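You operate a simulated robot arm through the tools that you are given. There is no shell and no other tool. Be economical: measure what you need, move in short steps, check, and stop when the job is done.

The job below is to be done with a simulated robot arm. You get a single attempt, and the scene is never put back.

## Task
Clear mould 35's jam and give the lower rod a full stroke.
Fine: lower rod home first, then the other; run the lower rod out and home; shut the red air valve at the end.

It is judged by the outcome, as a careful person would: the job done as asked, and still so three seconds after it is handed in. It fails if anything else is knocked over, pushed out of place, dropped, spilled or broken.

## Robot
A 7-joint arm with a fingered hand on a trunk, on a base that drives. Base frame: it is fixed to the floor where the robot stands at the start and does not move with it; the origin is under the middle of the robot, x ahead of it, y to its left, z up; the surface under the hand at the start is at about z = 860. Readings come in mm, rad, newtons and seconds.
With the tool pointing down near the work surface it reaches from about 320 to 720 mm from the robot's upright axis, wherever it stands. Its first joint turns from -2.897 to 2.897 rad. Places, roughly: cushion dial by port 2 [400, -200, 900]; cushion dial by port 4 [400, -400, 900]; flow dial by port 1 [400, -100, 900]; flow dial by port 3 [400, -300, 900]; red air valve [600, 300, 1100]; regulator dial [600, 100, 1100]; slide flow dial [2300, -900, 600]; slide rocker [2300, -800, 600]; slide valve [2300, -1000, 700]; yellow oiler dial [600, 0, 1100]. Payload 4 kg.
The TCP is the grasp point between the finger pads, 26 mm short of the fingertips. In the tool frame z runs along the fingers and y along their closing line. Largest opening 148 mm; the body of the gripper starts 73 mm behind the TCP. The gripper is a hand of 3 fingers: y runs from the thumb to the fingers, the wrist lies at [0, 0, -239] in the tool frame.
Orientation is that of the tool frame in the base frame, as [roll, pitch, yaw] about the fixed x, y, z axes, in that order (R = Rz(yaw) Ry(pitch) Rx(roll)). With the fingers straight down and closing along the base's y, the tool's x points along the base's -x, its y along +y and its z along -z.

## Interface
- The arm moves only by the tool move_arm. Its argument "deltas" is text: rows parted by semicolons, each of 6 numbers parted by spaces: the shift along the tool's x, y, z in units of 500 mm (1.0 is 500 mm), then the turn, a rotation vector about the tool's x, y, z in units of 120 degrees (1.0 is 120 degrees). In form: tx ty tz rx ry rz; .... A call has 1 to 12 rows; each row is the pose to reach, as a shift and turn from the pose commanded when the call began, along the tool's axes at that moment. A call with a number of a shift or a turn outside -1 to 1 is refused whole. A row lasts 0.2 s, in which the tool goes at most 50 mm and 0.15 rad; a call with a longer step from one row to the next is refused whole. Where a pose cannot be reached the arm comes as near as it can. A force on the tool above 40 N (or 10 N above the force at the start of the call, whichever is more), or a blocked arm, ends the call early, and 0.2 s more pass. In this call time passes only in rows, and 0.2 s behind the last. The reply holds the time, the measured pose of the TCP, the force on the tool along the base axes, the opening and the grip force, in the units named above and with some noise, with the torque about the TCP (base axes, N m) and any sound that the robot's microphone picked up, and new pictures: "views" is both (left out), scene, wrist or none.
- Cameras (640 x 400 px; columns grow to the right, rows downward): "scene" is now at [18.1, 125.4, 1601.3]; the picture's right is [-0.37, -0.93, 0.00], its down [-0.60, 0.24, -0.76] and it looks along [0.71, -0.28, -0.64] (base axes); focal length 273 px, centre (320, 200). "wrist" rides on the gripper at [68, -39, -90] in the tool frame; the picture's right is [0.50, 0.87, 0.00], its down [-0.65, 0.38, -0.65] and it looks along [-0.57, 0.33, 0.76] (tool axes); focal length 222 px, centre (320, 200).
- move_column(by): slides the trunk up (or, below 0, down) by that many mm; the arm and the scene camera ride with it, the base frame stays. It gives what a move gives, with no picture.
- drive_base(legs): drives the robot by 1 to 6 legs, each [ahead, left, turn to the left] in mm, mm and rad, along the robot's own axes; the way and the turn of a leg run together, so that a leg with both is an arc; at most 1500 mm and 3.142 rad a leg. The arm and the cameras ride along, it lands a little off, and it stops where it bumps. It gives what a move gives, and a new picture of the scene camera.
- set_fingers(finger1, finger2, thumb_bend): sets how far each is bent, from 0 (flat) to 1 (curled in); at 0.3 the hand is open as for a grip, at 0.7 the pads meet at the TCP. One left out holds its place. A second passes; each finger stops where it meets its share of the squeeze, and holds until it gets a number again. It is the only way to open and close the hand. It gives what a move gives, with no picture; readings hold the bend of each and the force on the fingers (four entries, about 0 where the hand has none), thumb and palm.
- aim_head(pan, tilt): turns the head with the scene camera to pan (to the left, within 2.705 rad either way) and tilt (down, from -0.506 to 1.204), counted from straight ahead of the robot. It gives what a move gives, and a new picture of the scene camera.
- probe_pixels(camera, pixels): for up to 12 pixels [column, row] of the newest picture of that camera ("zoom" is the newest enlarged one), the place [x, y, z] in the base frame of the surface seen there, good to about 3 mm, but the place of the scene camera against the robot may be out by one fixed shift of up to 18 mm in any direction. No time passes.
- close_up(camera, box): a new picture of the part [left, top, right, bottom] of that camera's present view, enlarged. No time passes.
- hand_in(): hands the job in; it is judged then, once.

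Work in short steps. Measure before you move; look again where a grasp or a placing could have gone wrong, and mend it. You have 80 turns and 260 pictures in all, those below and enlarged ones among them. Open the gripper and draw the arm clear of the work before you hand the job in, unless the task says otherwise; then end with one line.

The tools are called after "Call:" by a JSON object that holds its "api" and its "payload". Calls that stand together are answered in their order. move_arm: Moves the arm, as the interface text tells. Its arguments: {"type":"object","properties":{"deltas":{"type":"string"},"views":{"type":"string","enum":["both","scene","wrist","none"]}},"required":["deltas"]} The other tools are called the same way: move_column (by) slides the trunk up or down; set_fingers (finger1, finger2, thumb_bend) moves the fingers one by one; drive_base (legs) drives the base; aim_head (pan, tilt) turns the head that bears the scene camera; probe_pixels (camera, pixels) gives the place of the surface under pixels of a picture; close_up (camera, box) takes an enlarged picture of a part of a camera's view; hand_in () hands the job in.

At the start:

```text
t: 0.0
ee_pos: [388.0, 78.9, 1380.2]
tool_rot: [3.141, 0.0, -3.141]
force: [0.6, 0.7, -0.9]
torque: [-0.02, 0.0, -0.02]
finger_gap: 147.9
grip_force: 0.0
shape: jaw
bend: [0.3, 0.3, 0.3]
finger forces: [0.1, 0.0, 0.0, 0.0, 0.0, 0.0]
trunk travel left (down, up): [-551.0, 39.0]
robot x, y, heading: [3.3, 2.2, -0.005]
head pan, tilt: [-0.375, 0.7]
```

scene: 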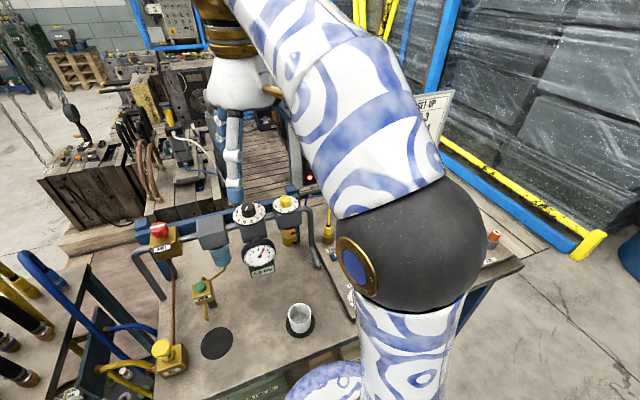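
wrist: 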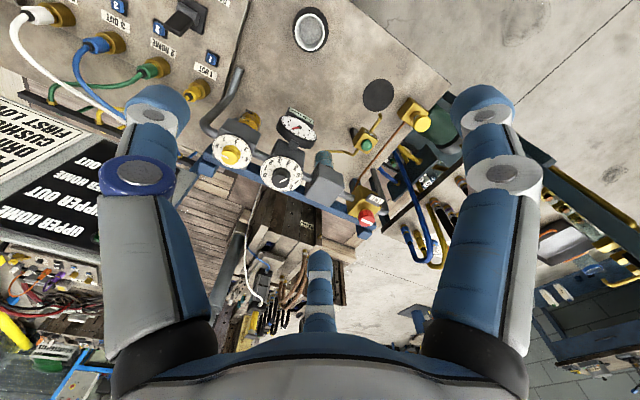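

The arm blocks the scene camera's view of the panel at right. I'll turn the head to see the ports, signs and the machine.

Call:
{"api": "aim_head", "payload": {"pan": -0.9, "tilt": 0.75}}

Call:
{"api": "close_up", "payload": {"camera": "wrist", "box": [0, 0, 320, 200]}}

Call:
{"api": "close_up", "payload": {"camera": "wrist", "box": [0, 60, 240, 260]}}

```text
t: 0.9
ee_pos: [389.6, 77.7, 1379.8]
tool_rot: [-3.14, 0.0, -3.141]
force: [0.2, -0.3, -0.6]
torque: [0.01, -0.01, 0.0]
finger_gap: 147.8
grip_force: 0.1
shape: jaw
bend: [0.3, 0.3, 0.3]
finger forces: [0.1, 0.0, 0.0, 0.0, 0.1, 0.1]
trunk travel left (down, up): [-551.0, 39.0]
robot x, y, heading: [-1.2, 1.2, -0.0]
head pan, tilt: [-0.901, 0.75]
```

scene: 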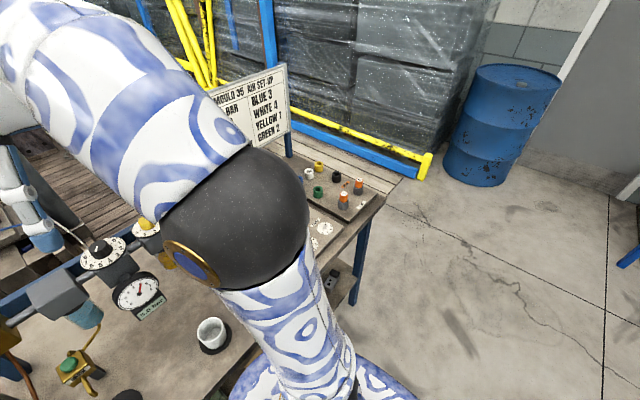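

```text
2.00 times, centred on (160, 100) of wrist
```

zoom: 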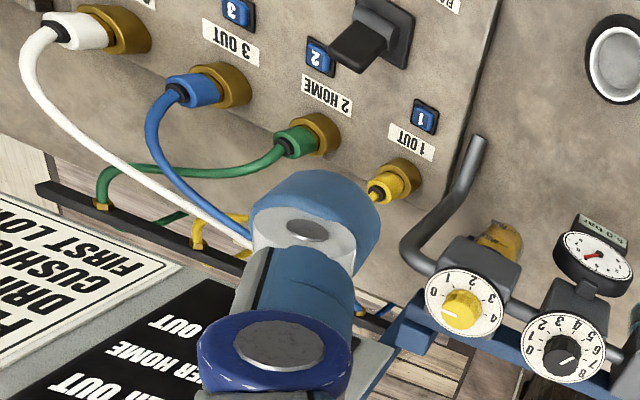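

```text
2.00 times, centred on (120, 160) of wrist
```

zoom: 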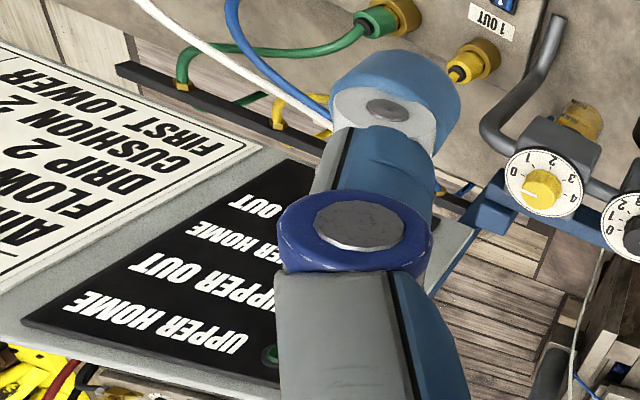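

I'll swing the arm to the left so the scene camera sees the setup sign, the lamp board and the port panel.

Call:
{"api": "move_arm", "payload": {"deltas": "0 0.09 0 0 0 0;0 0.18 0 0 0 0;0 0.27 0 0 0 0;0 0.36 0 0 0 0;0 0.45 0 0 0 0;0 0.54 0 0 0 0;0 0.63 0 0 0 0;0 0.72 0 0 0 0", "views": "none"}}

Call:
{"api": "aim_head", "payload": {"pan": -0.75, "tilt": 0.6}}

```text
t: 2.8
ee_pos: [350.4, 306.9, 1353.2]
tool_rot: [3.14, 0.004, 3.141]
force: [0.2, 0.4, 0.7]
torque: [-0.03, 0.02, 0.03]
finger_gap: 147.9
grip_force: 0.0
shape: jaw
bend: [0.3, 0.3, 0.3]
finger forces: [0.0, 0.0, 0.0, 0.0, 0.0, 0.0]
out of reach, approached as far as the arm can: row 2, 3, 4, 5, 6, 7, 8
trunk travel left (down, up): [-551.0, 39.0]
robot x, y, heading: [-0.9, 3.0, 0.002]
head pan, tilt: [-0.901, 0.75]
```

```text
t: 3.5
ee_pos: [351.2, 308.8, 1354.3]
tool_rot: [3.139, 0.003, -3.141]
force: [0.2, 0.3, 0.9]
torque: [-0.04, 0.01, 0.0]
finger_gap: 148.0
grip_force: 0.0
shape: jaw
bend: [0.3, 0.3, 0.3]
finger forces: [0.0, 0.0, 0.1, 0.0, 0.0, 0.0]
trunk travel left (down, up): [-551.0, 39.0]
robot x, y, heading: [-0.8, 2.3, 0.002]
head pan, tilt: [-0.75, 0.6]
```

scene: 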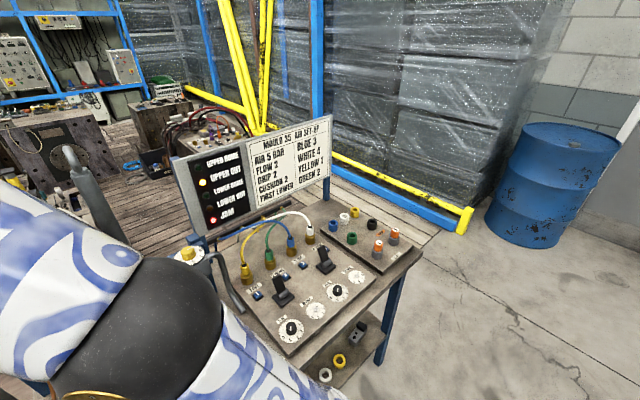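

Good view: sign, lamps, panel and a parts tray are clear. Enlarging them.

Call:
{"api": "close_up", "payload": {"camera": "scene", "box": [170, 110, 340, 230]}}

Call:
{"api": "close_up", "payload": {"camera": "scene", "box": [220, 195, 420, 325]}}

Call:
{"api": "close_up", "payload": {"camera": "scene", "box": [240, 240, 400, 390]}}

```text
3.33 times, centred on (255, 170) of scene
```

zoom: 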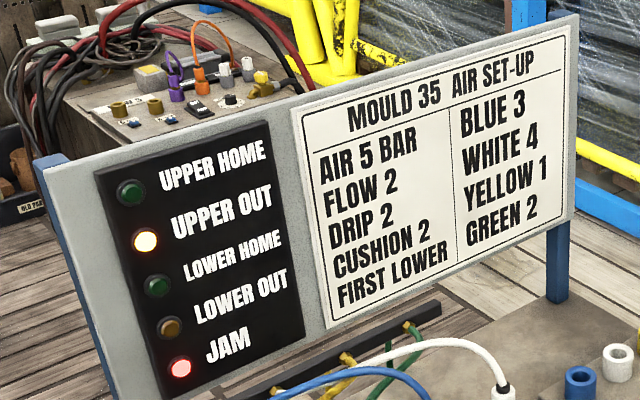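

```text
3.08 times, centred on (320, 260) of scene
```

zoom: 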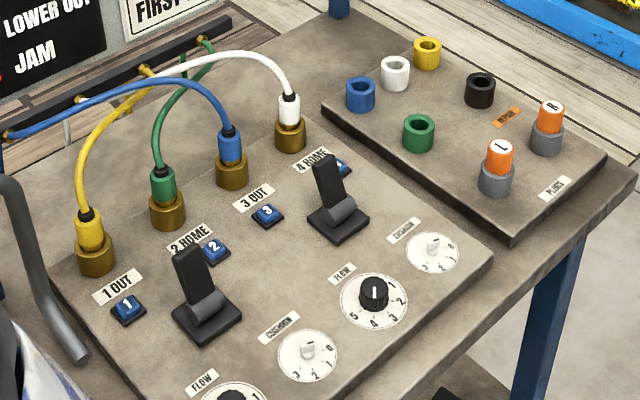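

```text
2.67 times, centred on (320, 315) of scene
```

zoom: 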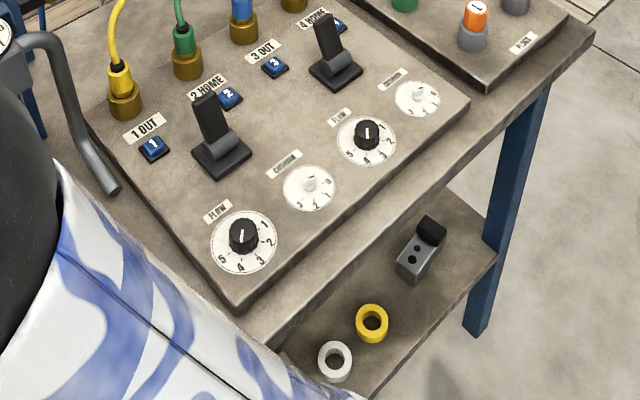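

The sheet reads AIR 5, FLOW 2, DRIP 2, CUSHION 2, FIRST LOWER; lamps: UPPER OUT and JAM lit. Now a look ahead at the mould, rods and air unit.

Call:
{"api": "aim_head", "payload": {"pan": -0.3, "tilt": 0.45}}

Call:
{"api": "close_up", "payload": {"camera": "scene", "box": [0, 0, 320, 200]}}

Call:
{"api": "close_up", "payload": {"camera": "scene", "box": [320, 100, 640, 300]}}

Call:
{"api": "close_up", "payload": {"camera": "wrist", "box": [0, 0, 640, 400]}}

```text
t: 4.3
ee_pos: [351.4, 307.8, 1353.7]
tool_rot: [3.141, 0.004, 3.141]
force: [0.3, 0.9, 0.0]
torque: [0.01, 0.0, 0.01]
finger_gap: 148.0
grip_force: 0.0
shape: jaw
bend: [0.3, 0.3, 0.3]
finger forces: [0.0, 0.0, 0.0, 0.0, 0.0, 0.0]
trunk travel left (down, up): [-551.0, 39.0]
robot x, y, heading: [1.2, 0.9, 0.002]
head pan, tilt: [-0.3, 0.45]
```

scene: 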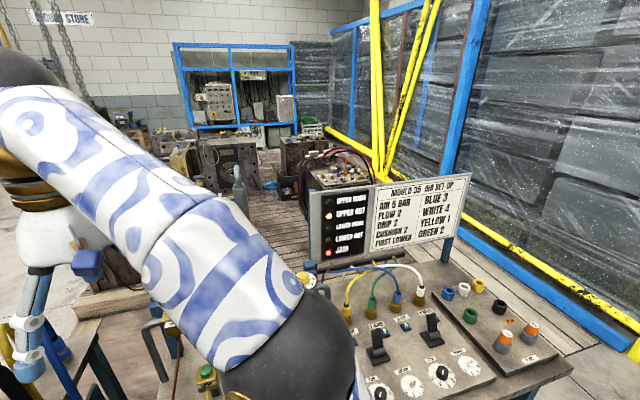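

```text
2.00 times, centred on (160, 100) of scene
```

zoom: 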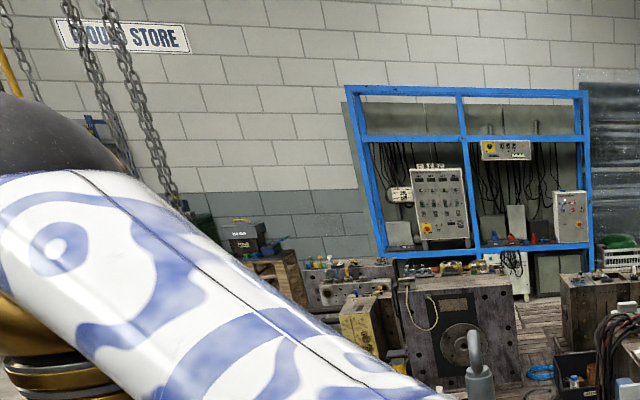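

```text
2.00 times, centred on (480, 200) of scene
```

zoom: 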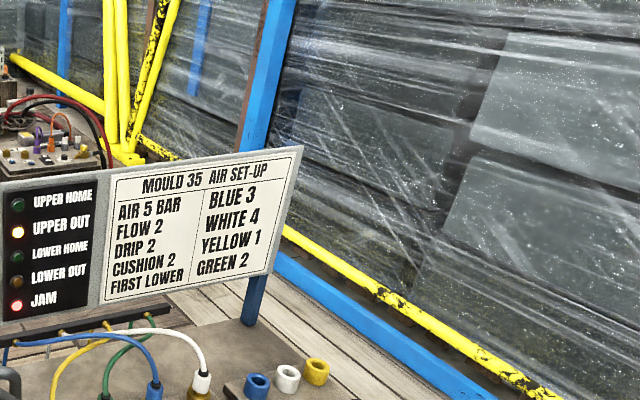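

```text
1.00 times, centred on (320, 200) of wrist (not enlarged: the box is as wide or as high as the picture)
```

zoom: 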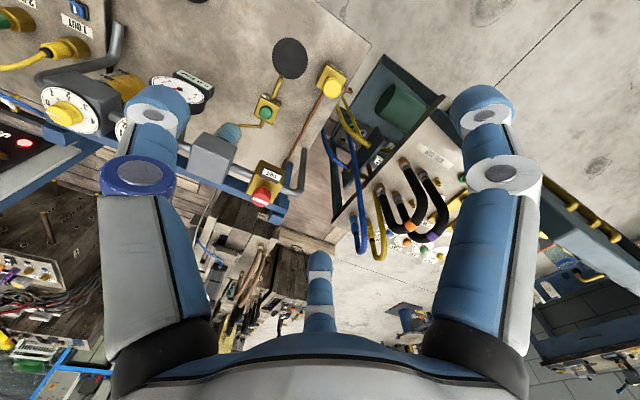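

The arm hides the space ahead. I'll swing it to the right and look at the middle/left region.

Call:
{"api": "move_arm", "payload": {"deltas": "0 -0.09 0 0 0 0;0 -0.18 0.02 0 0 0;0 -0.27 0.04 0 0 0;0 -0.36 0.06 0 0 0;0 -0.45 0.08 0 0 0;0 -0.54 0.1 0 0 0;0 -0.63 0.1 0 0 0;0 -0.72 0.1 0 0 0;0 -0.81 0.1 0 0 0;0 -0.9 0.1 0 0 0;0 -0.99 0.1 0 0 0", "views": "none"}}

Call:
{"api": "move_arm", "payload": {"deltas": "0 -0.09 0 0 0 0;0 -0.18 0 0 0 0;0 -0.27 0 0 0 0;0 -0.36 0 0 0 0;0 -0.45 0 0 0 0", "views": "wrist"}}

Call:
{"api": "aim_head", "payload": {"pan": -0.1, "tilt": 0.65}}

```text
t: 6.8
ee_pos: [349.7, -187.5, 1304.3]
tool_rot: [3.141, 0.0, 3.141]
force: [-0.3, 0.5, 0.3]
torque: [0.03, 0.01, -0.01]
finger_gap: 147.9
grip_force: 0.1
shape: jaw
bend: [0.3, 0.3, 0.3]
finger forces: [0.1, 0.0, 0.1, 0.1, 0.0, 0.0]
trunk travel left (down, up): [-551.0, 39.0]
robot x, y, heading: [-3.0, -1.8, -0.003]
head pan, tilt: [-0.3, 0.45]
```

```text
t: 8.0
ee_pos: [350.6, -408.6, 1300.8]
tool_rot: [3.14, -0.002, -3.139]
force: [-0.3, -0.2, 0.0]
torque: [-0.01, 0.0, 0.0]
finger_gap: 147.9
grip_force: 0.0
shape: jaw
bend: [0.3, 0.3, 0.3]
finger forces: [0.0, 0.0, 0.1, 0.1, 0.0, 0.0]
out of reach, approached as far as the arm can: row 5
trunk travel left (down, up): [-551.0, 39.0]
robot x, y, heading: [-0.2, -2.3, 0.0]
head pan, tilt: [-0.3, 0.45]
```

wrist: 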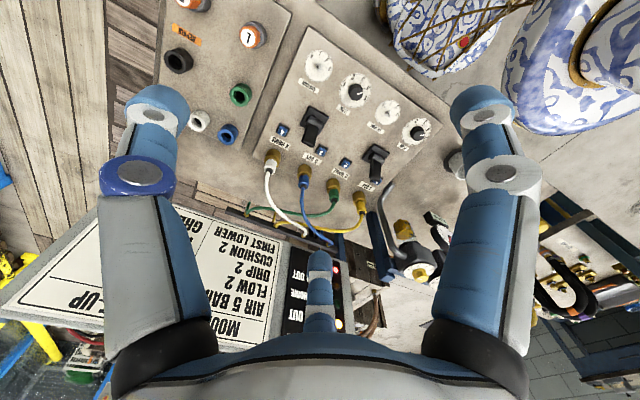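

```text
t: 8.7
ee_pos: [351.6, -407.6, 1301.0]
tool_rot: [-3.141, -0.004, -3.139]
force: [0.5, -0.7, -0.9]
torque: [-0.03, -0.03, 0.01]
finger_gap: 147.9
grip_force: 0.0
shape: jaw
bend: [0.3, 0.3, 0.3]
finger forces: [0.0, 0.0, 0.1, 0.1, 0.0, 0.1]
trunk travel left (down, up): [-551.0, 39.0]
robot x, y, heading: [1.7, -1.0, -0.001]
head pan, tilt: [-0.099, 0.649]
```

scene: 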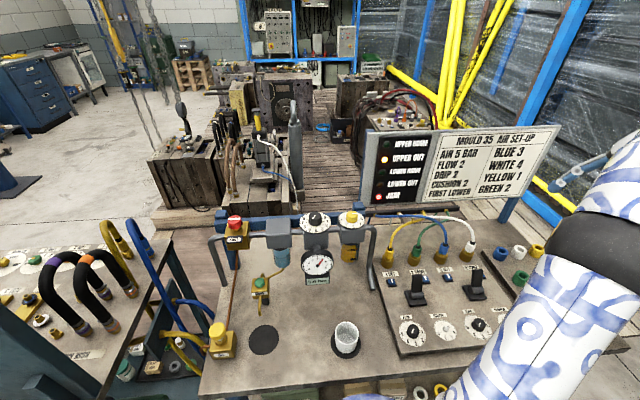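

Excellent view. Enlarge the air unit, panel, and the moulds ahead.

Call:
{"api": "close_up", "payload": {"camera": "scene", "box": [190, 190, 390, 370]}}

Call:
{"api": "close_up", "payload": {"camera": "scene", "box": [370, 200, 530, 360]}}

Call:
{"api": "close_up", "payload": {"camera": "scene", "box": [140, 70, 400, 230]}}

Call:
{"api": "close_up", "payload": {"camera": "scene", "box": [0, 210, 200, 400]}}

```text
2.22 times, centred on (290, 280) of scene
```

zoom: 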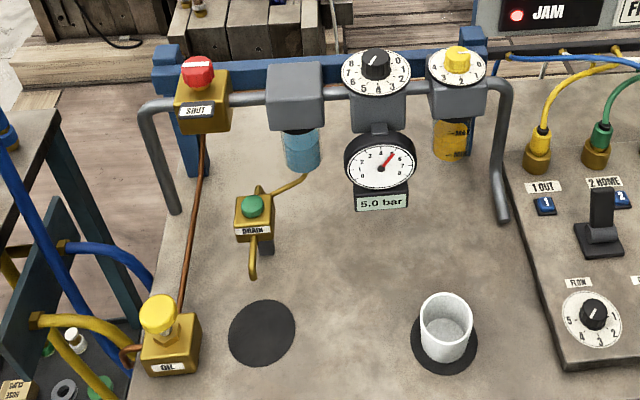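

```text
2.50 times, centred on (450, 280) of scene
```

zoom: 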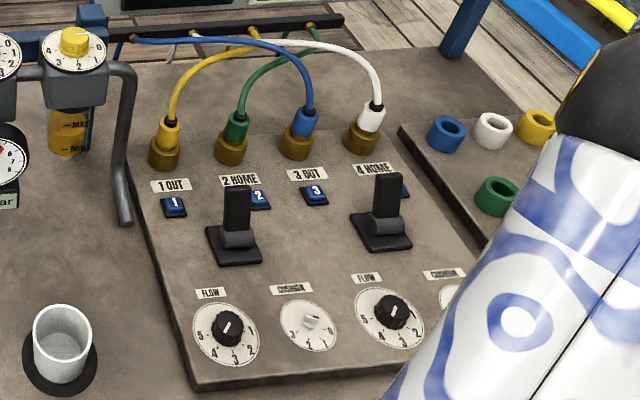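

```text
2.46 times, centred on (270, 150) of scene
```

zoom: 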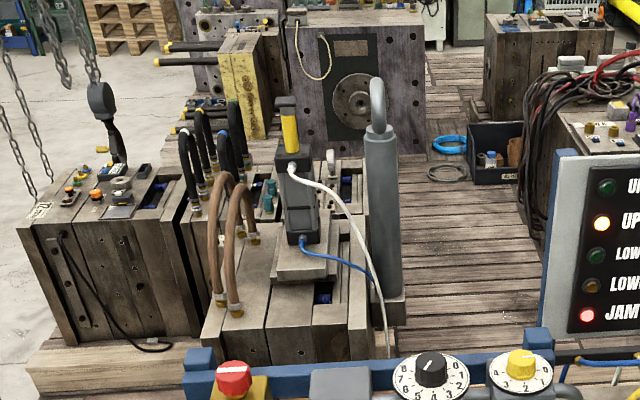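

```text
2.11 times, centred on (100, 305) of scene
```

zoom: 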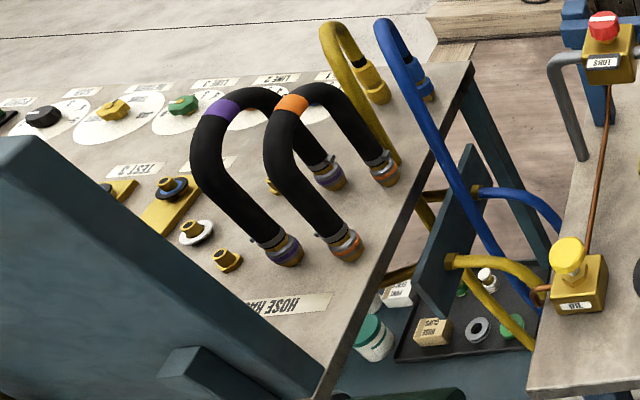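

Panel details next, from the wrist camera, plus cylinder and valve label at higher magnification.

Call:
{"api": "close_up", "payload": {"camera": "wrist", "box": [290, 40, 450, 140]}}

Call:
{"api": "close_up", "payload": {"camera": "wrist", "box": [230, 130, 400, 240]}}

Call:
{"api": "close_up", "payload": {"camera": "scene", "box": [210, 100, 310, 210]}}

Call:
{"api": "close_up", "payload": {"camera": "scene", "box": [215, 200, 375, 290]}}

Call:
{"api": "close_up", "payload": {"camera": "scene", "box": [355, 200, 455, 260]}}

```text
4.00 times, centred on (370, 90) of wrist
```

zoom: 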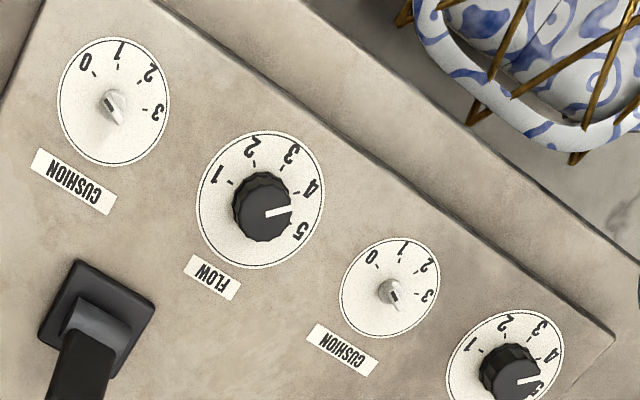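

```text
3.64 times, centred on (315, 185) of wrist
```

zoom: 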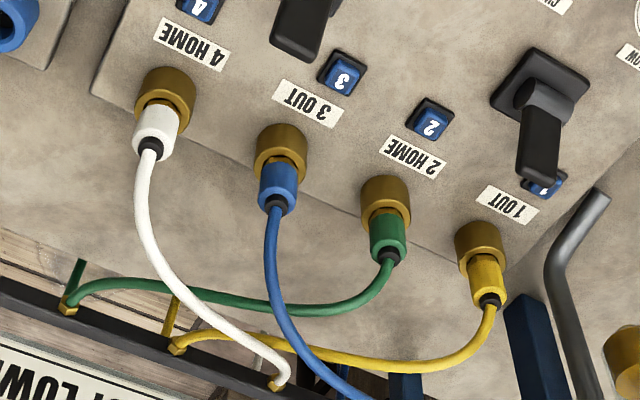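

```text
3.64 times, centred on (260, 155) of scene
```

zoom: 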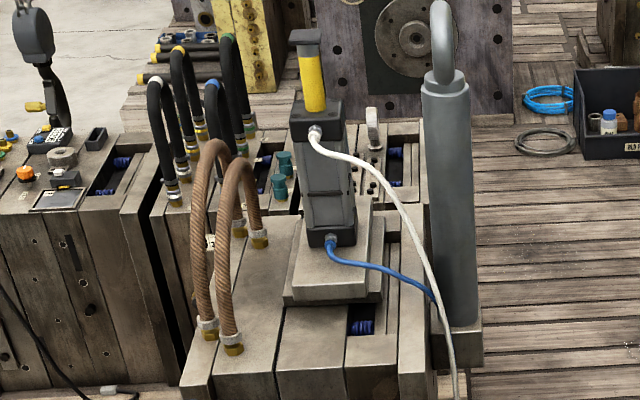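

```text
4.00 times, centred on (295, 245) of scene
```

zoom: 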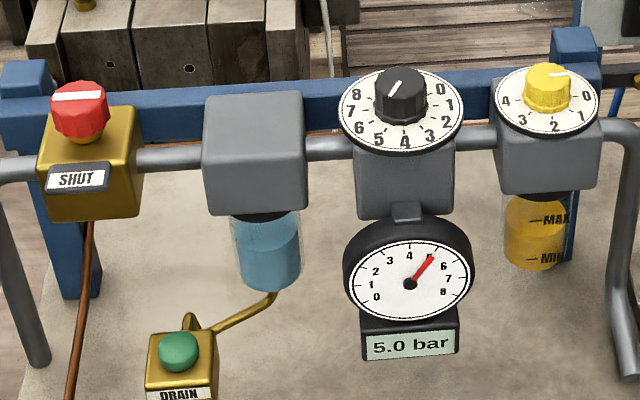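

```text
6.40 times, centred on (405, 230) of scene
```

zoom: 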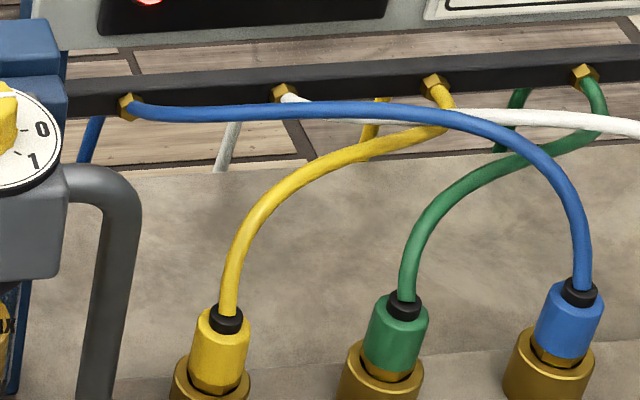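

Gauge shows 5.0 bar; the right-hand hoses are on ports matching the sheet, and the upper cylinder carries blue/white, so ports 1/2 (yellow/green) should drive the lower rod. I'll measure the panel parts.

Call:
{"api": "close_up", "payload": {"camera": "scene", "box": [370, 240, 500, 360]}}

Call:
{"api": "probe_pixels", "payload": {"camera": "scene", "pixels": [[418, 277], [414, 297], [475, 275], [474, 293], [410, 328], [478, 324], [391, 283], [421, 279], [448, 278], [234, 222], [316, 217], [393, 270]]}}

Call:
{"api": "probe_pixels", "payload": {"camera": "wrist", "pixels": [[313, 128], [308, 117], [376, 163], [372, 152], [418, 130], [355, 91], [282, 130], [345, 162], [322, 150], [371, 182], [310, 137], [376, 173]]}}

```text
3.33 times, centred on (435, 300) of scene
```

zoom: 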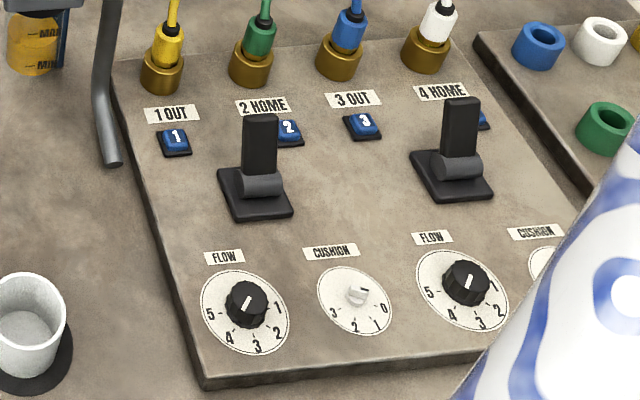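

```text
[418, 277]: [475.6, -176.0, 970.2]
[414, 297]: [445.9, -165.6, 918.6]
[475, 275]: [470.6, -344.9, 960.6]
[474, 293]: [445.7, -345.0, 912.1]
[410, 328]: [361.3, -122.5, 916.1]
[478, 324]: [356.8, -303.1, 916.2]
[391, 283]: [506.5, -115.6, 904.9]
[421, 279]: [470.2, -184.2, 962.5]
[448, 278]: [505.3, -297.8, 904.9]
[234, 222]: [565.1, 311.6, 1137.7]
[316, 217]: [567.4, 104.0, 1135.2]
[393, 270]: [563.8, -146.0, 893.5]
```

```text
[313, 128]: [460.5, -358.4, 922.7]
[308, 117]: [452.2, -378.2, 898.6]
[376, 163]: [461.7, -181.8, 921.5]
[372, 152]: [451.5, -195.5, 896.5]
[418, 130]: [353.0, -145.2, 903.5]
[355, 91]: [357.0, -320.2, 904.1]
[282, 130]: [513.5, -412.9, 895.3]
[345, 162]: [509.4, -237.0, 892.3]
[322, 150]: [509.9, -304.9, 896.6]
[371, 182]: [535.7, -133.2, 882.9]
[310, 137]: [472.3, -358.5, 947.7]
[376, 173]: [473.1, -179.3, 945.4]
```

Rocker paddles stand at about (470, -177) and (470, -358), top z≈960. I bring the wrist camera nearer to read paddles, buttons and dials.

Call:
{"api": "move_arm", "payload": {"deltas": "-0.005 0.05 0.07 0 0 0;-0.01 0.1 0.14 0 0 0;-0.016 0.15 0.21 0 0 0;-0.022 0.2 0.28 0 0 0;-0.028 0.25 0.35 0 0 0;-0.033 0.3 0.42 0 0 0;-0.038 0.35 0.48 0 0 0", "views": "both"}}

Call:
{"api": "close_up", "payload": {"camera": "wrist", "box": [160, 0, 480, 200]}}

Call:
{"api": "close_up", "payload": {"camera": "wrist", "box": [160, 150, 480, 350]}}

```text
t: 10.3
ee_pos: [368.7, -230.7, 1060.4]
tool_rot: [-3.139, -0.001, 3.141]
force: [0.4, -0.2, 0.1]
torque: [0.01, -0.02, -0.03]
finger_gap: 148.0
grip_force: 0.0
shape: jaw
bend: [0.3, 0.3, 0.3]
finger forces: [0.0, 0.1, 0.0, 0.0, 0.1, 0.0]
trunk travel left (down, up): [-551.0, 39.0]
robot x, y, heading: [-1.6, 1.2, -0.002]
head pan, tilt: [-0.099, 0.649]
```

scene: 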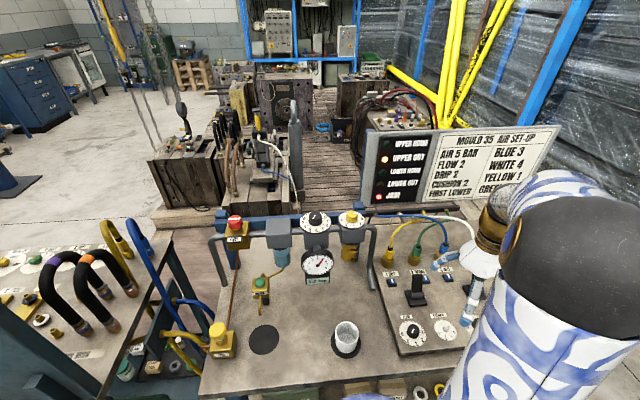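
wrist: 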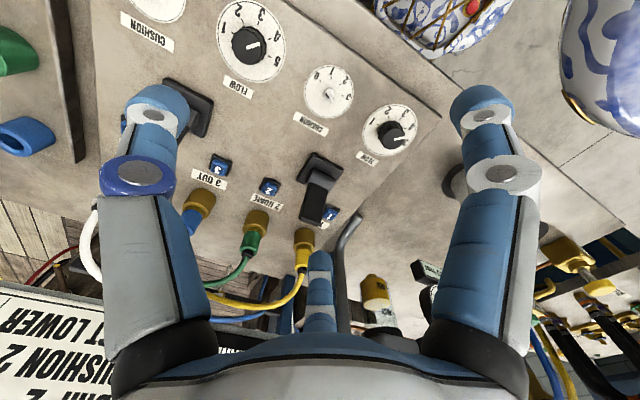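

```text
2.00 times, centred on (320, 100) of wrist
```

zoom: 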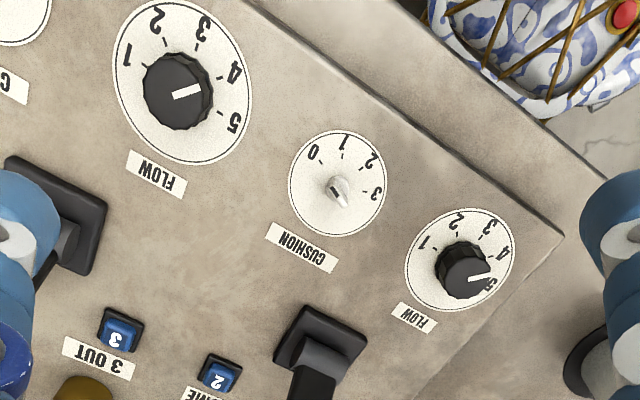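

```text
2.00 times, centred on (320, 250) of wrist
```

zoom: 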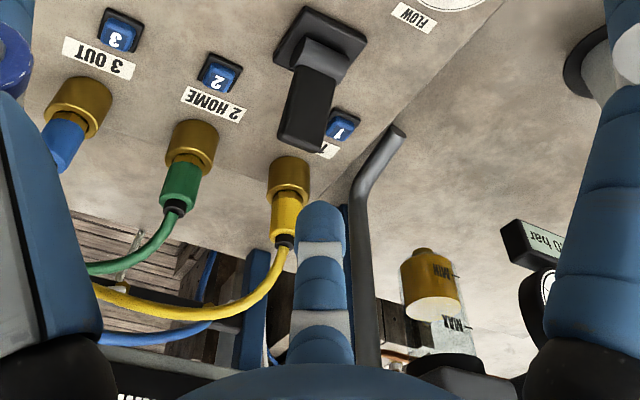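

I probe the left paddle's outline to get its tilt, using both the base plate and its tip.

Call:
{"api": "probe_pixels", "payload": {"camera": "wrist", "pixels": [[316, 180], [313, 200], [310, 220], [320, 221], [303, 218], [320, 158], [341, 172], [303, 176], [333, 193], [269, 186], [331, 213], [322, 172]]}}

Call:
{"api": "close_up", "payload": {"camera": "wrist", "box": [270, 140, 370, 240]}}

Call:
{"api": "close_up", "payload": {"camera": "scene", "box": [380, 250, 460, 320]}}

```text
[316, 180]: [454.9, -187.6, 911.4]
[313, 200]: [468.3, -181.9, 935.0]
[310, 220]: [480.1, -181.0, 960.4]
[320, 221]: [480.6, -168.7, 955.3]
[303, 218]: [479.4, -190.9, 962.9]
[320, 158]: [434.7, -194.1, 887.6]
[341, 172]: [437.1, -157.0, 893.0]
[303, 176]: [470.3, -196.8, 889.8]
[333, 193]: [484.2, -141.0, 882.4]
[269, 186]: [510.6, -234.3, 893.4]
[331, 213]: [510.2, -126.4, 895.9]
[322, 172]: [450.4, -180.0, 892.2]
```

```text
4.00 times, centred on (320, 190) of wrist
```

zoom: 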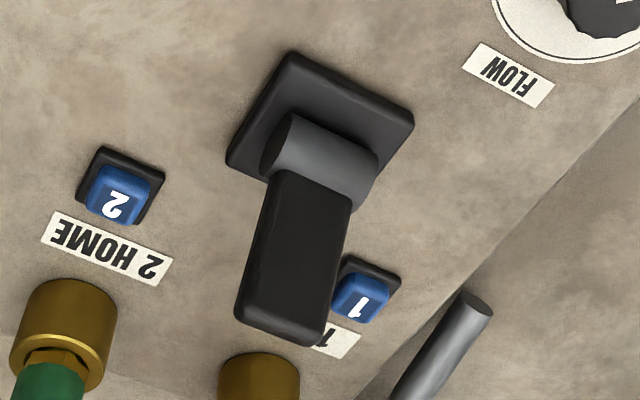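

```text
5.71 times, centred on (420, 285) of scene
```

zoom: 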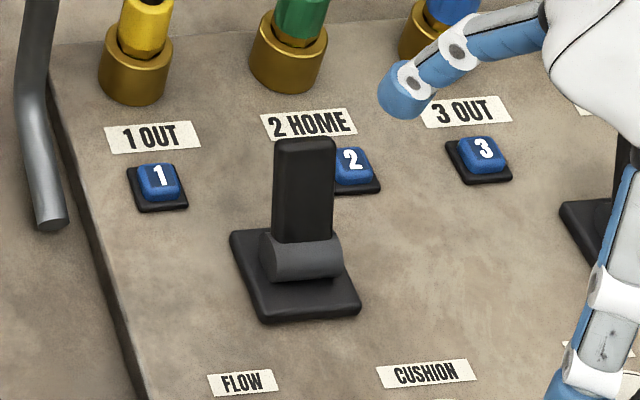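

Both paddles lean ~27° away from the robot, hinged along y at about (455, ·, 900). I probe the obstacles behind the left paddle (ports, hoses, pipe, sign) before reaching behind it.

Call:
{"api": "probe_pixels", "payload": {"camera": "wrist", "pixels": [[257, 218], [252, 236], [305, 236], [303, 255], [298, 290], [240, 265], [355, 218], [340, 260], [203, 196], [190, 222], [375, 285], [430, 268]]}}

Call:
{"api": "probe_pixels", "payload": {"camera": "scene", "pixels": [[390, 242], [389, 225], [420, 216], [448, 240], [375, 290], [372, 230], [352, 218], [370, 205], [395, 202], [416, 240], [443, 215], [404, 220]]}}

```text
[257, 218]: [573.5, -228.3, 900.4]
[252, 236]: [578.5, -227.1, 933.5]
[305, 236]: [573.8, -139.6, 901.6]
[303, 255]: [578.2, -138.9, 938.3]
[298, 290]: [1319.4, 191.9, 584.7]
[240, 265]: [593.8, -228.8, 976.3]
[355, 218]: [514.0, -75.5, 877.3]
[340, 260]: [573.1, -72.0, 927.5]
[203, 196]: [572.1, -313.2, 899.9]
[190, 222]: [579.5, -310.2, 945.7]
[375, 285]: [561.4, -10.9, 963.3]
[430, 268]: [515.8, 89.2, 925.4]
```

```text
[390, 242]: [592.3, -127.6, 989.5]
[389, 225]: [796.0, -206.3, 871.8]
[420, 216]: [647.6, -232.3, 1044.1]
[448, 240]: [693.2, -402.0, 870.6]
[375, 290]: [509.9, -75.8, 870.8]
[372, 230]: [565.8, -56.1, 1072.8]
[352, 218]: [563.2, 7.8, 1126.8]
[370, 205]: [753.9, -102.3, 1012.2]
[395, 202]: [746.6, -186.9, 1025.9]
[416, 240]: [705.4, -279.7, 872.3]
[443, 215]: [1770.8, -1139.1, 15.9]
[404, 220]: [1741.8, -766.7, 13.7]
```

Clear space behind the left paddle: ports at x≈573, pipe at y≈-75. I close the fingers into a poker and look.

Call:
{"api": "set_fingers", "payload": {"finger1": 0.7, "finger2": 0.7, "thumb_bend": 0.7}}

Call:
{"api": "move_arm", "payload": {"deltas": "-0.08 0.02 0 0 0 0;-0.16 0.05 0 0 0 0;-0.24 0.075 0 0 0 0;-0.316 0.1 0 0 0 0;-0.316 0.1 0.06 0 0 0", "views": "both"}}

Call:
{"api": "close_up", "payload": {"camera": "wrist", "box": [200, 80, 440, 280]}}

```text
t: 11.3
ee_pos: [369.3, -232.0, 1061.1]
tool_rot: [-3.141, -0.002, -3.142]
force: [-0.6, -0.4, 0.0]
torque: [0.02, -0.02, 0.02]
finger_gap: 0.4
grip_force: 0.1
shape: fingers
bend: [0.69, 0.69, 0.7]
finger forces: [0.1, 0.0, 0.0, 0.0, 0.1, 0.1]
trunk travel left (down, up): [-551.0, 39.0]
robot x, y, heading: [3.4, 1.1, 0.002]
head pan, tilt: [-0.099, 0.649]
```

```text
t: 12.5
ee_pos: [529.1, -182.1, 1030.3]
tool_rot: [3.14, 0.0, -3.14]
force: [0.1, 0.6, -0.1]
torque: [-0.03, 0.01, 0.02]
finger_gap: 0.1
grip_force: 0.0
shape: fingers
bend: [0.69, 0.69, 0.7]
finger forces: [0.1, 0.0, 0.0, 0.1, 0.0, 0.1]
trunk travel left (down, up): [-551.0, 39.0]
robot x, y, heading: [-2.3, -2.2, 0.0]
head pan, tilt: [-0.099, 0.649]
```

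scene: 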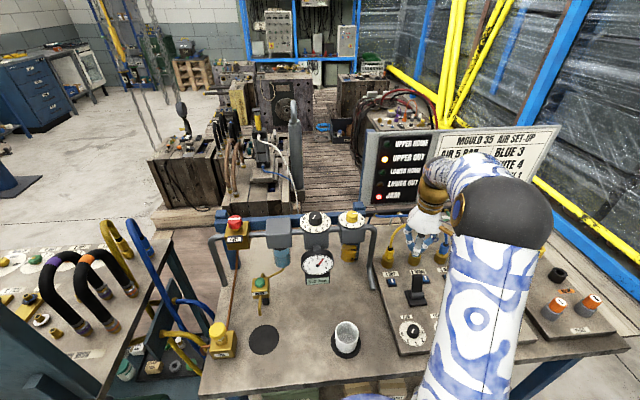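
wrist: 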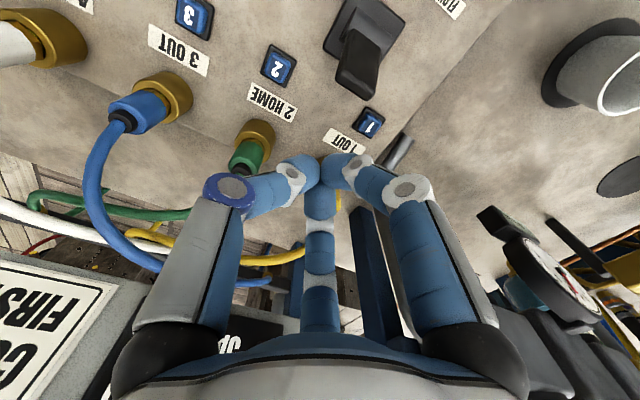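

```text
2.00 times, centred on (320, 180) of wrist
```

zoom: 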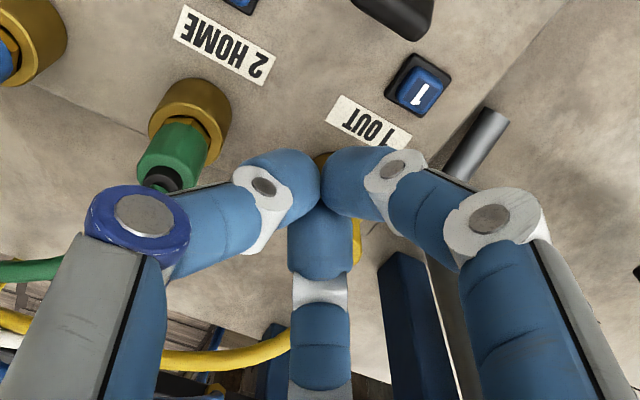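

The fingers flare, and one points near the yellow hose. I turn the hand -30° in yaw so that finger runs between the two hoses, then check.

Call:
{"api": "move_arm", "payload": {"deltas": "0 0 0 0 0 0.0625;0 0 0 0 0 0.125;0 0 0 0 0 0.1875;0 0 0 0 0 0.25;0 0 0.06 0 0 0.25", "views": "both"}}

Call:
{"api": "close_up", "payload": {"camera": "scene", "box": [370, 200, 480, 320]}}

```text
t: 13.7
ee_pos: [529.0, -181.4, 1001.5]
tool_rot: [3.142, 0.001, 2.616]
force: [0.4, -0.4, -0.2]
torque: [0.01, 0.03, 0.02]
finger_gap: 0.0
grip_force: 0.0
shape: fingers
bend: [0.69, 0.69, 0.7]
finger forces: [0.1, 0.0, 0.0, 0.1, 0.0, 0.1]
trunk travel left (down, up): [-551.0, 39.0]
robot x, y, heading: [3.3, 0.1, -0.002]
head pan, tilt: [-0.099, 0.649]
```

scene: 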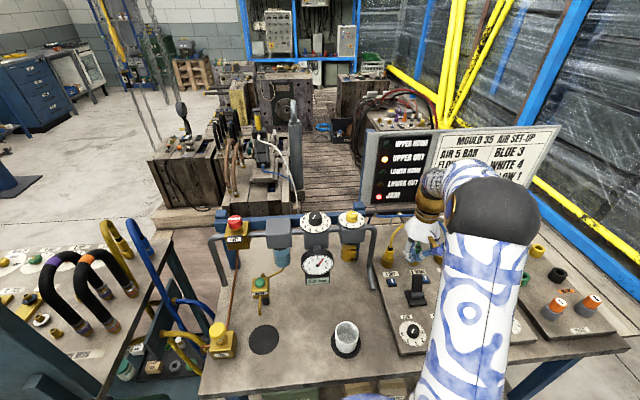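
wrist: 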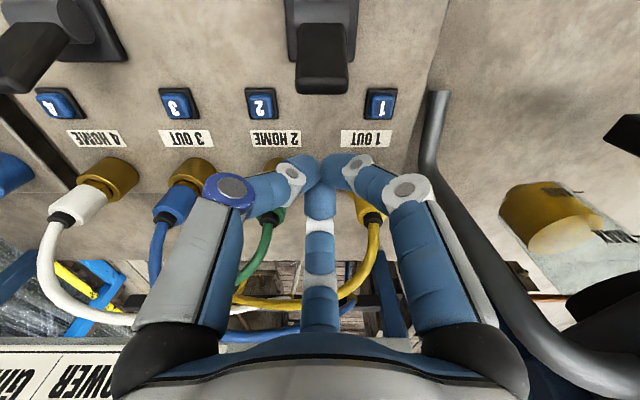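

```text
3.33 times, centred on (425, 260) of scene
```

zoom: 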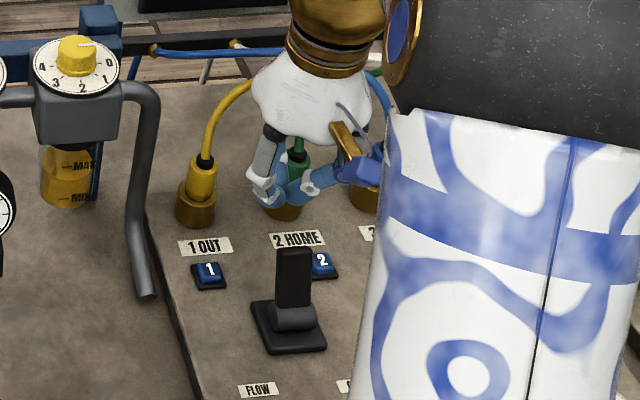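

Now symmetric with the front finger between the yellow and green hoses. Descend to z≈950 behind the paddle and drag toward the robot in small steps.

Call:
{"api": "move_arm", "payload": {"deltas": "0 0 0.05 0 0 0;0 0 0.1 0 0 0;0.026 -0.015 0.1 0 0 0;0.052 -0.03 0.1 0 0 0;0.069 -0.04 0.1 0 0 0;0.086 -0.05 0.1 0 0 0;0.104 -0.06 0.1 0 0 0;0.121 -0.07 0.1 0 0 0", "views": "both"}}

Call:
{"api": "close_up", "payload": {"camera": "scene", "box": [360, 120, 480, 320]}}

```text
t: 15.5
ee_pos: [461.3, -181.3, 953.2]
tool_rot: [-3.141, 0.004, 2.619]
force: [13.2, -2.7, 4.7]
torque: [-0.06, -0.19, 0.1]
finger_gap: 0.3
grip_force: 8.7
shape: fingers
bend: [0.7, 0.69, 0.71]
finger forces: [4.8, 0.0, 0.0, 0.0, 13.0, 0.0]
trunk travel left (down, up): [-551.0, 39.0]
robot x, y, heading: [-1.3, 3.9, 0.003]
head pan, tilt: [-0.099, 0.649]
```

scene: 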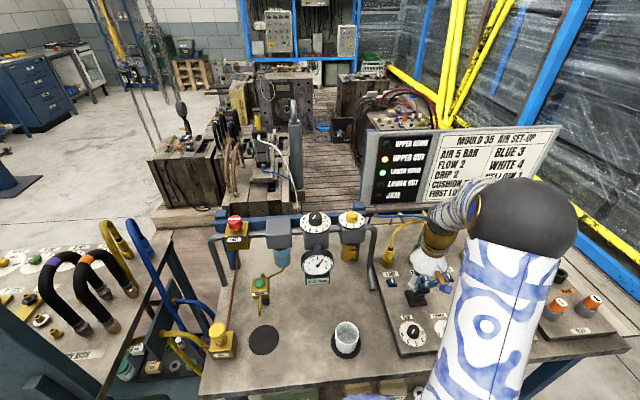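
wrist: 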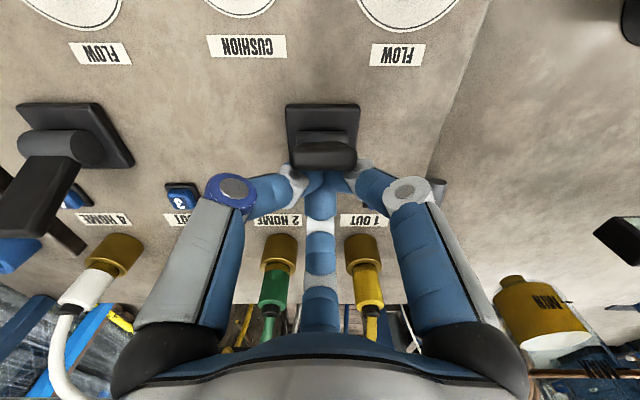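

```text
2.00 times, centred on (420, 220) of scene
```

zoom: 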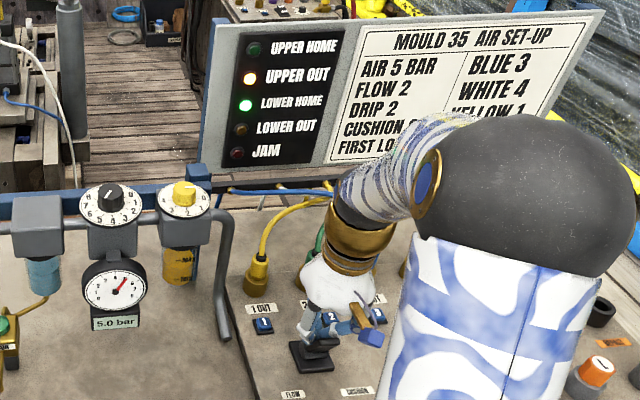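

LOWER HOME is lit and JAM is out. I back off the left paddle, lift, and move over behind the right paddle (y≈-358), checking that the left stays.

Call:
{"api": "move_arm", "payload": {"deltas": "-0.05 0.03 0 0 0 0;-0.1125 0.0653 0 0 0 0;-0.1125 0.0653 -0.08 0 0 0;-0.1125 0.0653 -0.16 0 0 0;-0.1125 0.0653 -0.215 0 0 0;-0.157 -0.012 -0.215 0 0 0;-0.202 -0.089 -0.215 0 0 0;-0.247 -0.166 -0.215 0 0 0;-0.291 -0.243 -0.215 0 0 0", "views": "both"}}

Call:
{"api": "close_up", "payload": {"camera": "scene", "box": [360, 120, 480, 320]}}

```text
t: 17.5
ee_pos: [524.5, -361.5, 1060.5]
tool_rot: [3.141, -0.002, 2.621]
force: [-0.6, -0.3, 0.2]
torque: [0.01, -0.01, -0.02]
finger_gap: 0.0
grip_force: 0.0
shape: fingers
bend: [0.7, 0.69, 0.7]
finger forces: [0.0, 0.0, 0.0, 0.0, 0.1, 0.0]
trunk travel left (down, up): [-551.0, 39.0]
robot x, y, heading: [-1.5, 2.5, -0.001]
head pan, tilt: [-0.099, 0.649]
```

scene: 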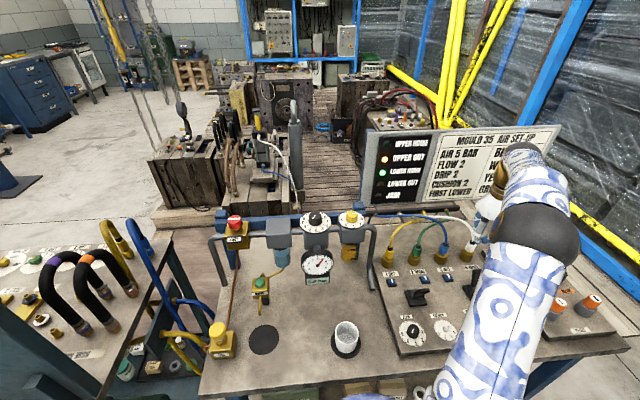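
wrist: 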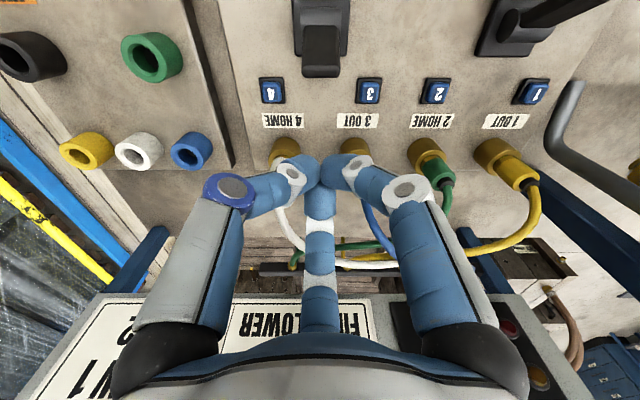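

```text
2.00 times, centred on (420, 220) of scene
```

zoom: 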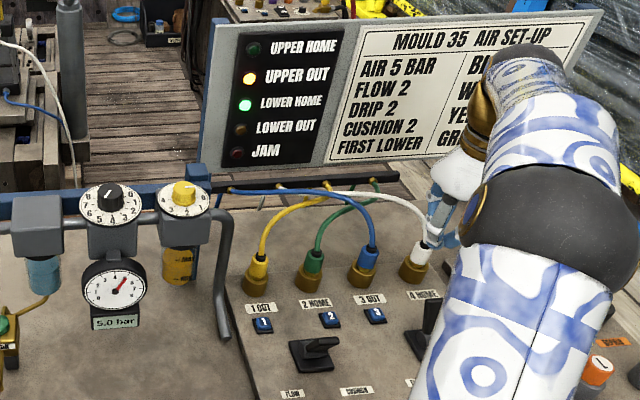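

Left rocker latched, LOWER HOME holds. The white hose bends under the front finger; I probe it before descending.

Call:
{"api": "probe_pixels", "payload": {"camera": "wrist", "pixels": [[281, 215], [287, 230], [300, 247], [345, 262], [375, 225], [370, 215], [278, 160], [318, 70], [320, 40], [318, 250]]}}

Call:
{"api": "probe_pixels", "payload": {"camera": "scene", "pixels": [[450, 217], [440, 217], [465, 224], [470, 232], [430, 217]]}}

```text
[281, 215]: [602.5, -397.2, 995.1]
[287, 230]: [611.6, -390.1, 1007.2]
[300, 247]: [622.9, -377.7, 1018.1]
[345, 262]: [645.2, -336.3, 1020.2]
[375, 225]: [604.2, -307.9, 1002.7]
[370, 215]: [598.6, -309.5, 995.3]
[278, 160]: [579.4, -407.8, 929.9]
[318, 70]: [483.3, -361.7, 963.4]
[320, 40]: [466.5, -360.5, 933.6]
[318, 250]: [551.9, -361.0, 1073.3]
```

```text
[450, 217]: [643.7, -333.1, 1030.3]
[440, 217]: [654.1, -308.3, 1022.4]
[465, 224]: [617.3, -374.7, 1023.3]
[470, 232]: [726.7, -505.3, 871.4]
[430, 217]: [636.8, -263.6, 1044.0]
```

White hose crosses at x≈632, clear of the hand (≤590). Descend to z≈951 behind the right paddle and drag it home.

Call:
{"api": "move_arm", "payload": {"deltas": "0 0 0.08 0 0 0;0 0 0.15 0 0 0;0 0 0.218 0 0 0;0.02 -0.0116 0.218 0 0 0;0.04 -0.0232 0.218 0 0 0;0.057 -0.033 0.218 0 0 0;0.074 -0.043 0.218 0 0 0;0.091 -0.053 0.218 0 0 0;0.109 -0.063 0.218 0 0 0", "views": "both"}}

Call:
{"api": "close_up", "payload": {"camera": "scene", "box": [360, 120, 480, 320]}}

```text
t: 19.5
ee_pos: [463.8, -358.4, 950.0]
tool_rot: [-3.14, 0.004, 2.62]
force: [7.0, -2.3, 3.5]
torque: [-0.03, -0.07, 0.04]
finger_gap: 0.2
grip_force: 4.6
shape: fingers
bend: [0.7, 0.69, 0.7]
finger forces: [3.1, 0.0, 0.0, 0.1, 6.8, 0.1]
trunk travel left (down, up): [-551.0, 39.0]
robot x, y, heading: [-0.1, 1.7, 0.002]
head pan, tilt: [-0.099, 0.649]
```

scene: 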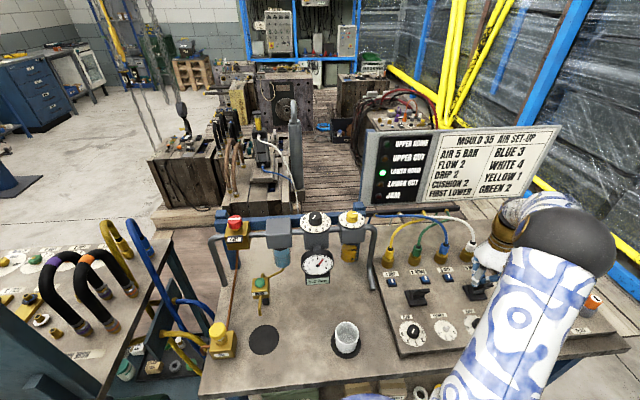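
wrist: 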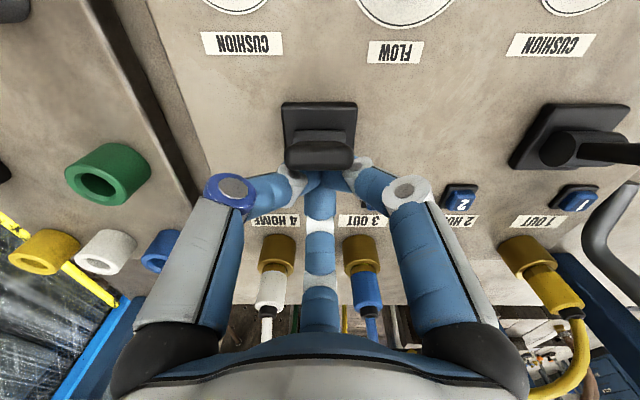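

```text
2.00 times, centred on (420, 220) of scene
```

zoom: 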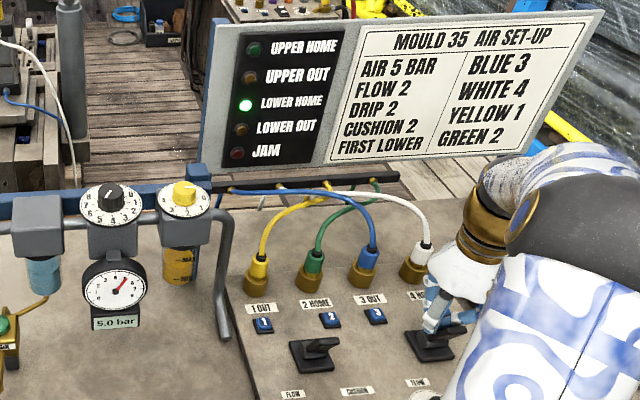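

Upper has left OUT and is travelling home. I back away, lift over and go to the robot side of the left paddle, then check the lamps.

Call:
{"api": "move_arm", "payload": {"deltas": "-0.05 0.03 0 0 0 0;-0.104 0.06 0 0 0 0;-0.104 0.06 -0.08 0 0 0;-0.104 0.06 -0.16 0 0 0;-0.104 0.06 -0.22 0 0 0;-0.02 0.094 -0.22 0 0 0;0.064 0.127 -0.22 0 0 0;0.148 0.161 -0.22 0 0 0;0.232 0.195 -0.22 0 0 0;0.315 0.228 -0.22 0 0 0", "views": "both"}}

Call:
{"api": "close_up", "payload": {"camera": "scene", "box": [360, 120, 480, 320]}}

```text
t: 21.7
ee_pos: [380.9, -181.3, 1061.6]
tool_rot: [3.141, -0.002, 2.619]
force: [-0.2, 0.6, -0.4]
torque: [0.0, -0.04, 0.0]
finger_gap: 0.1
grip_force: 0.0
shape: fingers
bend: [0.7, 0.69, 0.7]
finger forces: [0.0, 0.0, 0.0, 0.2, 0.0, 0.0]
trunk travel left (down, up): [-551.0, 39.0]
robot x, y, heading: [-1.1, 0.4, -0.001]
head pan, tilt: [-0.099, 0.649]
```

scene: 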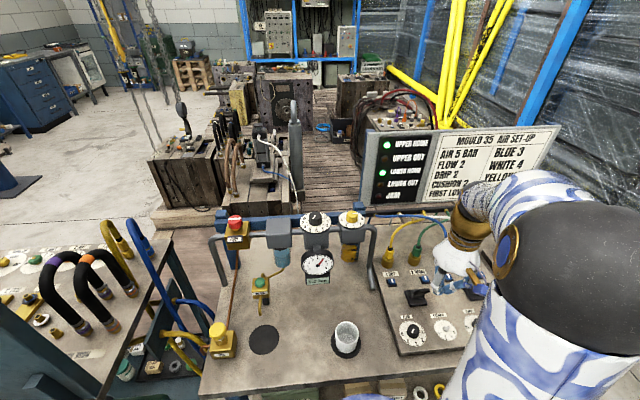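
wrist: 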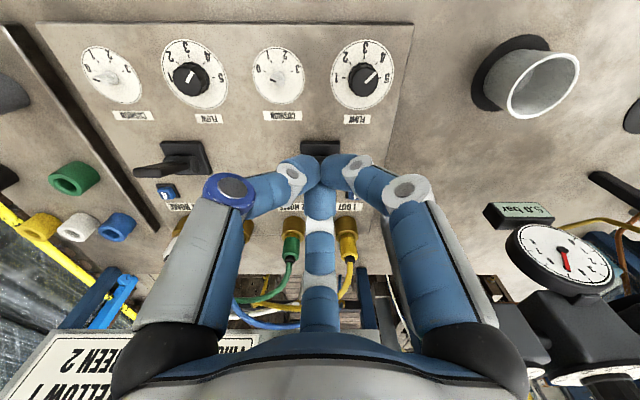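

```text
2.00 times, centred on (420, 220) of scene
```

zoom: 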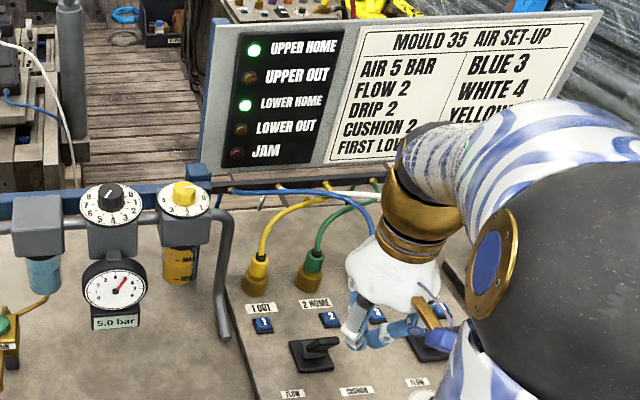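

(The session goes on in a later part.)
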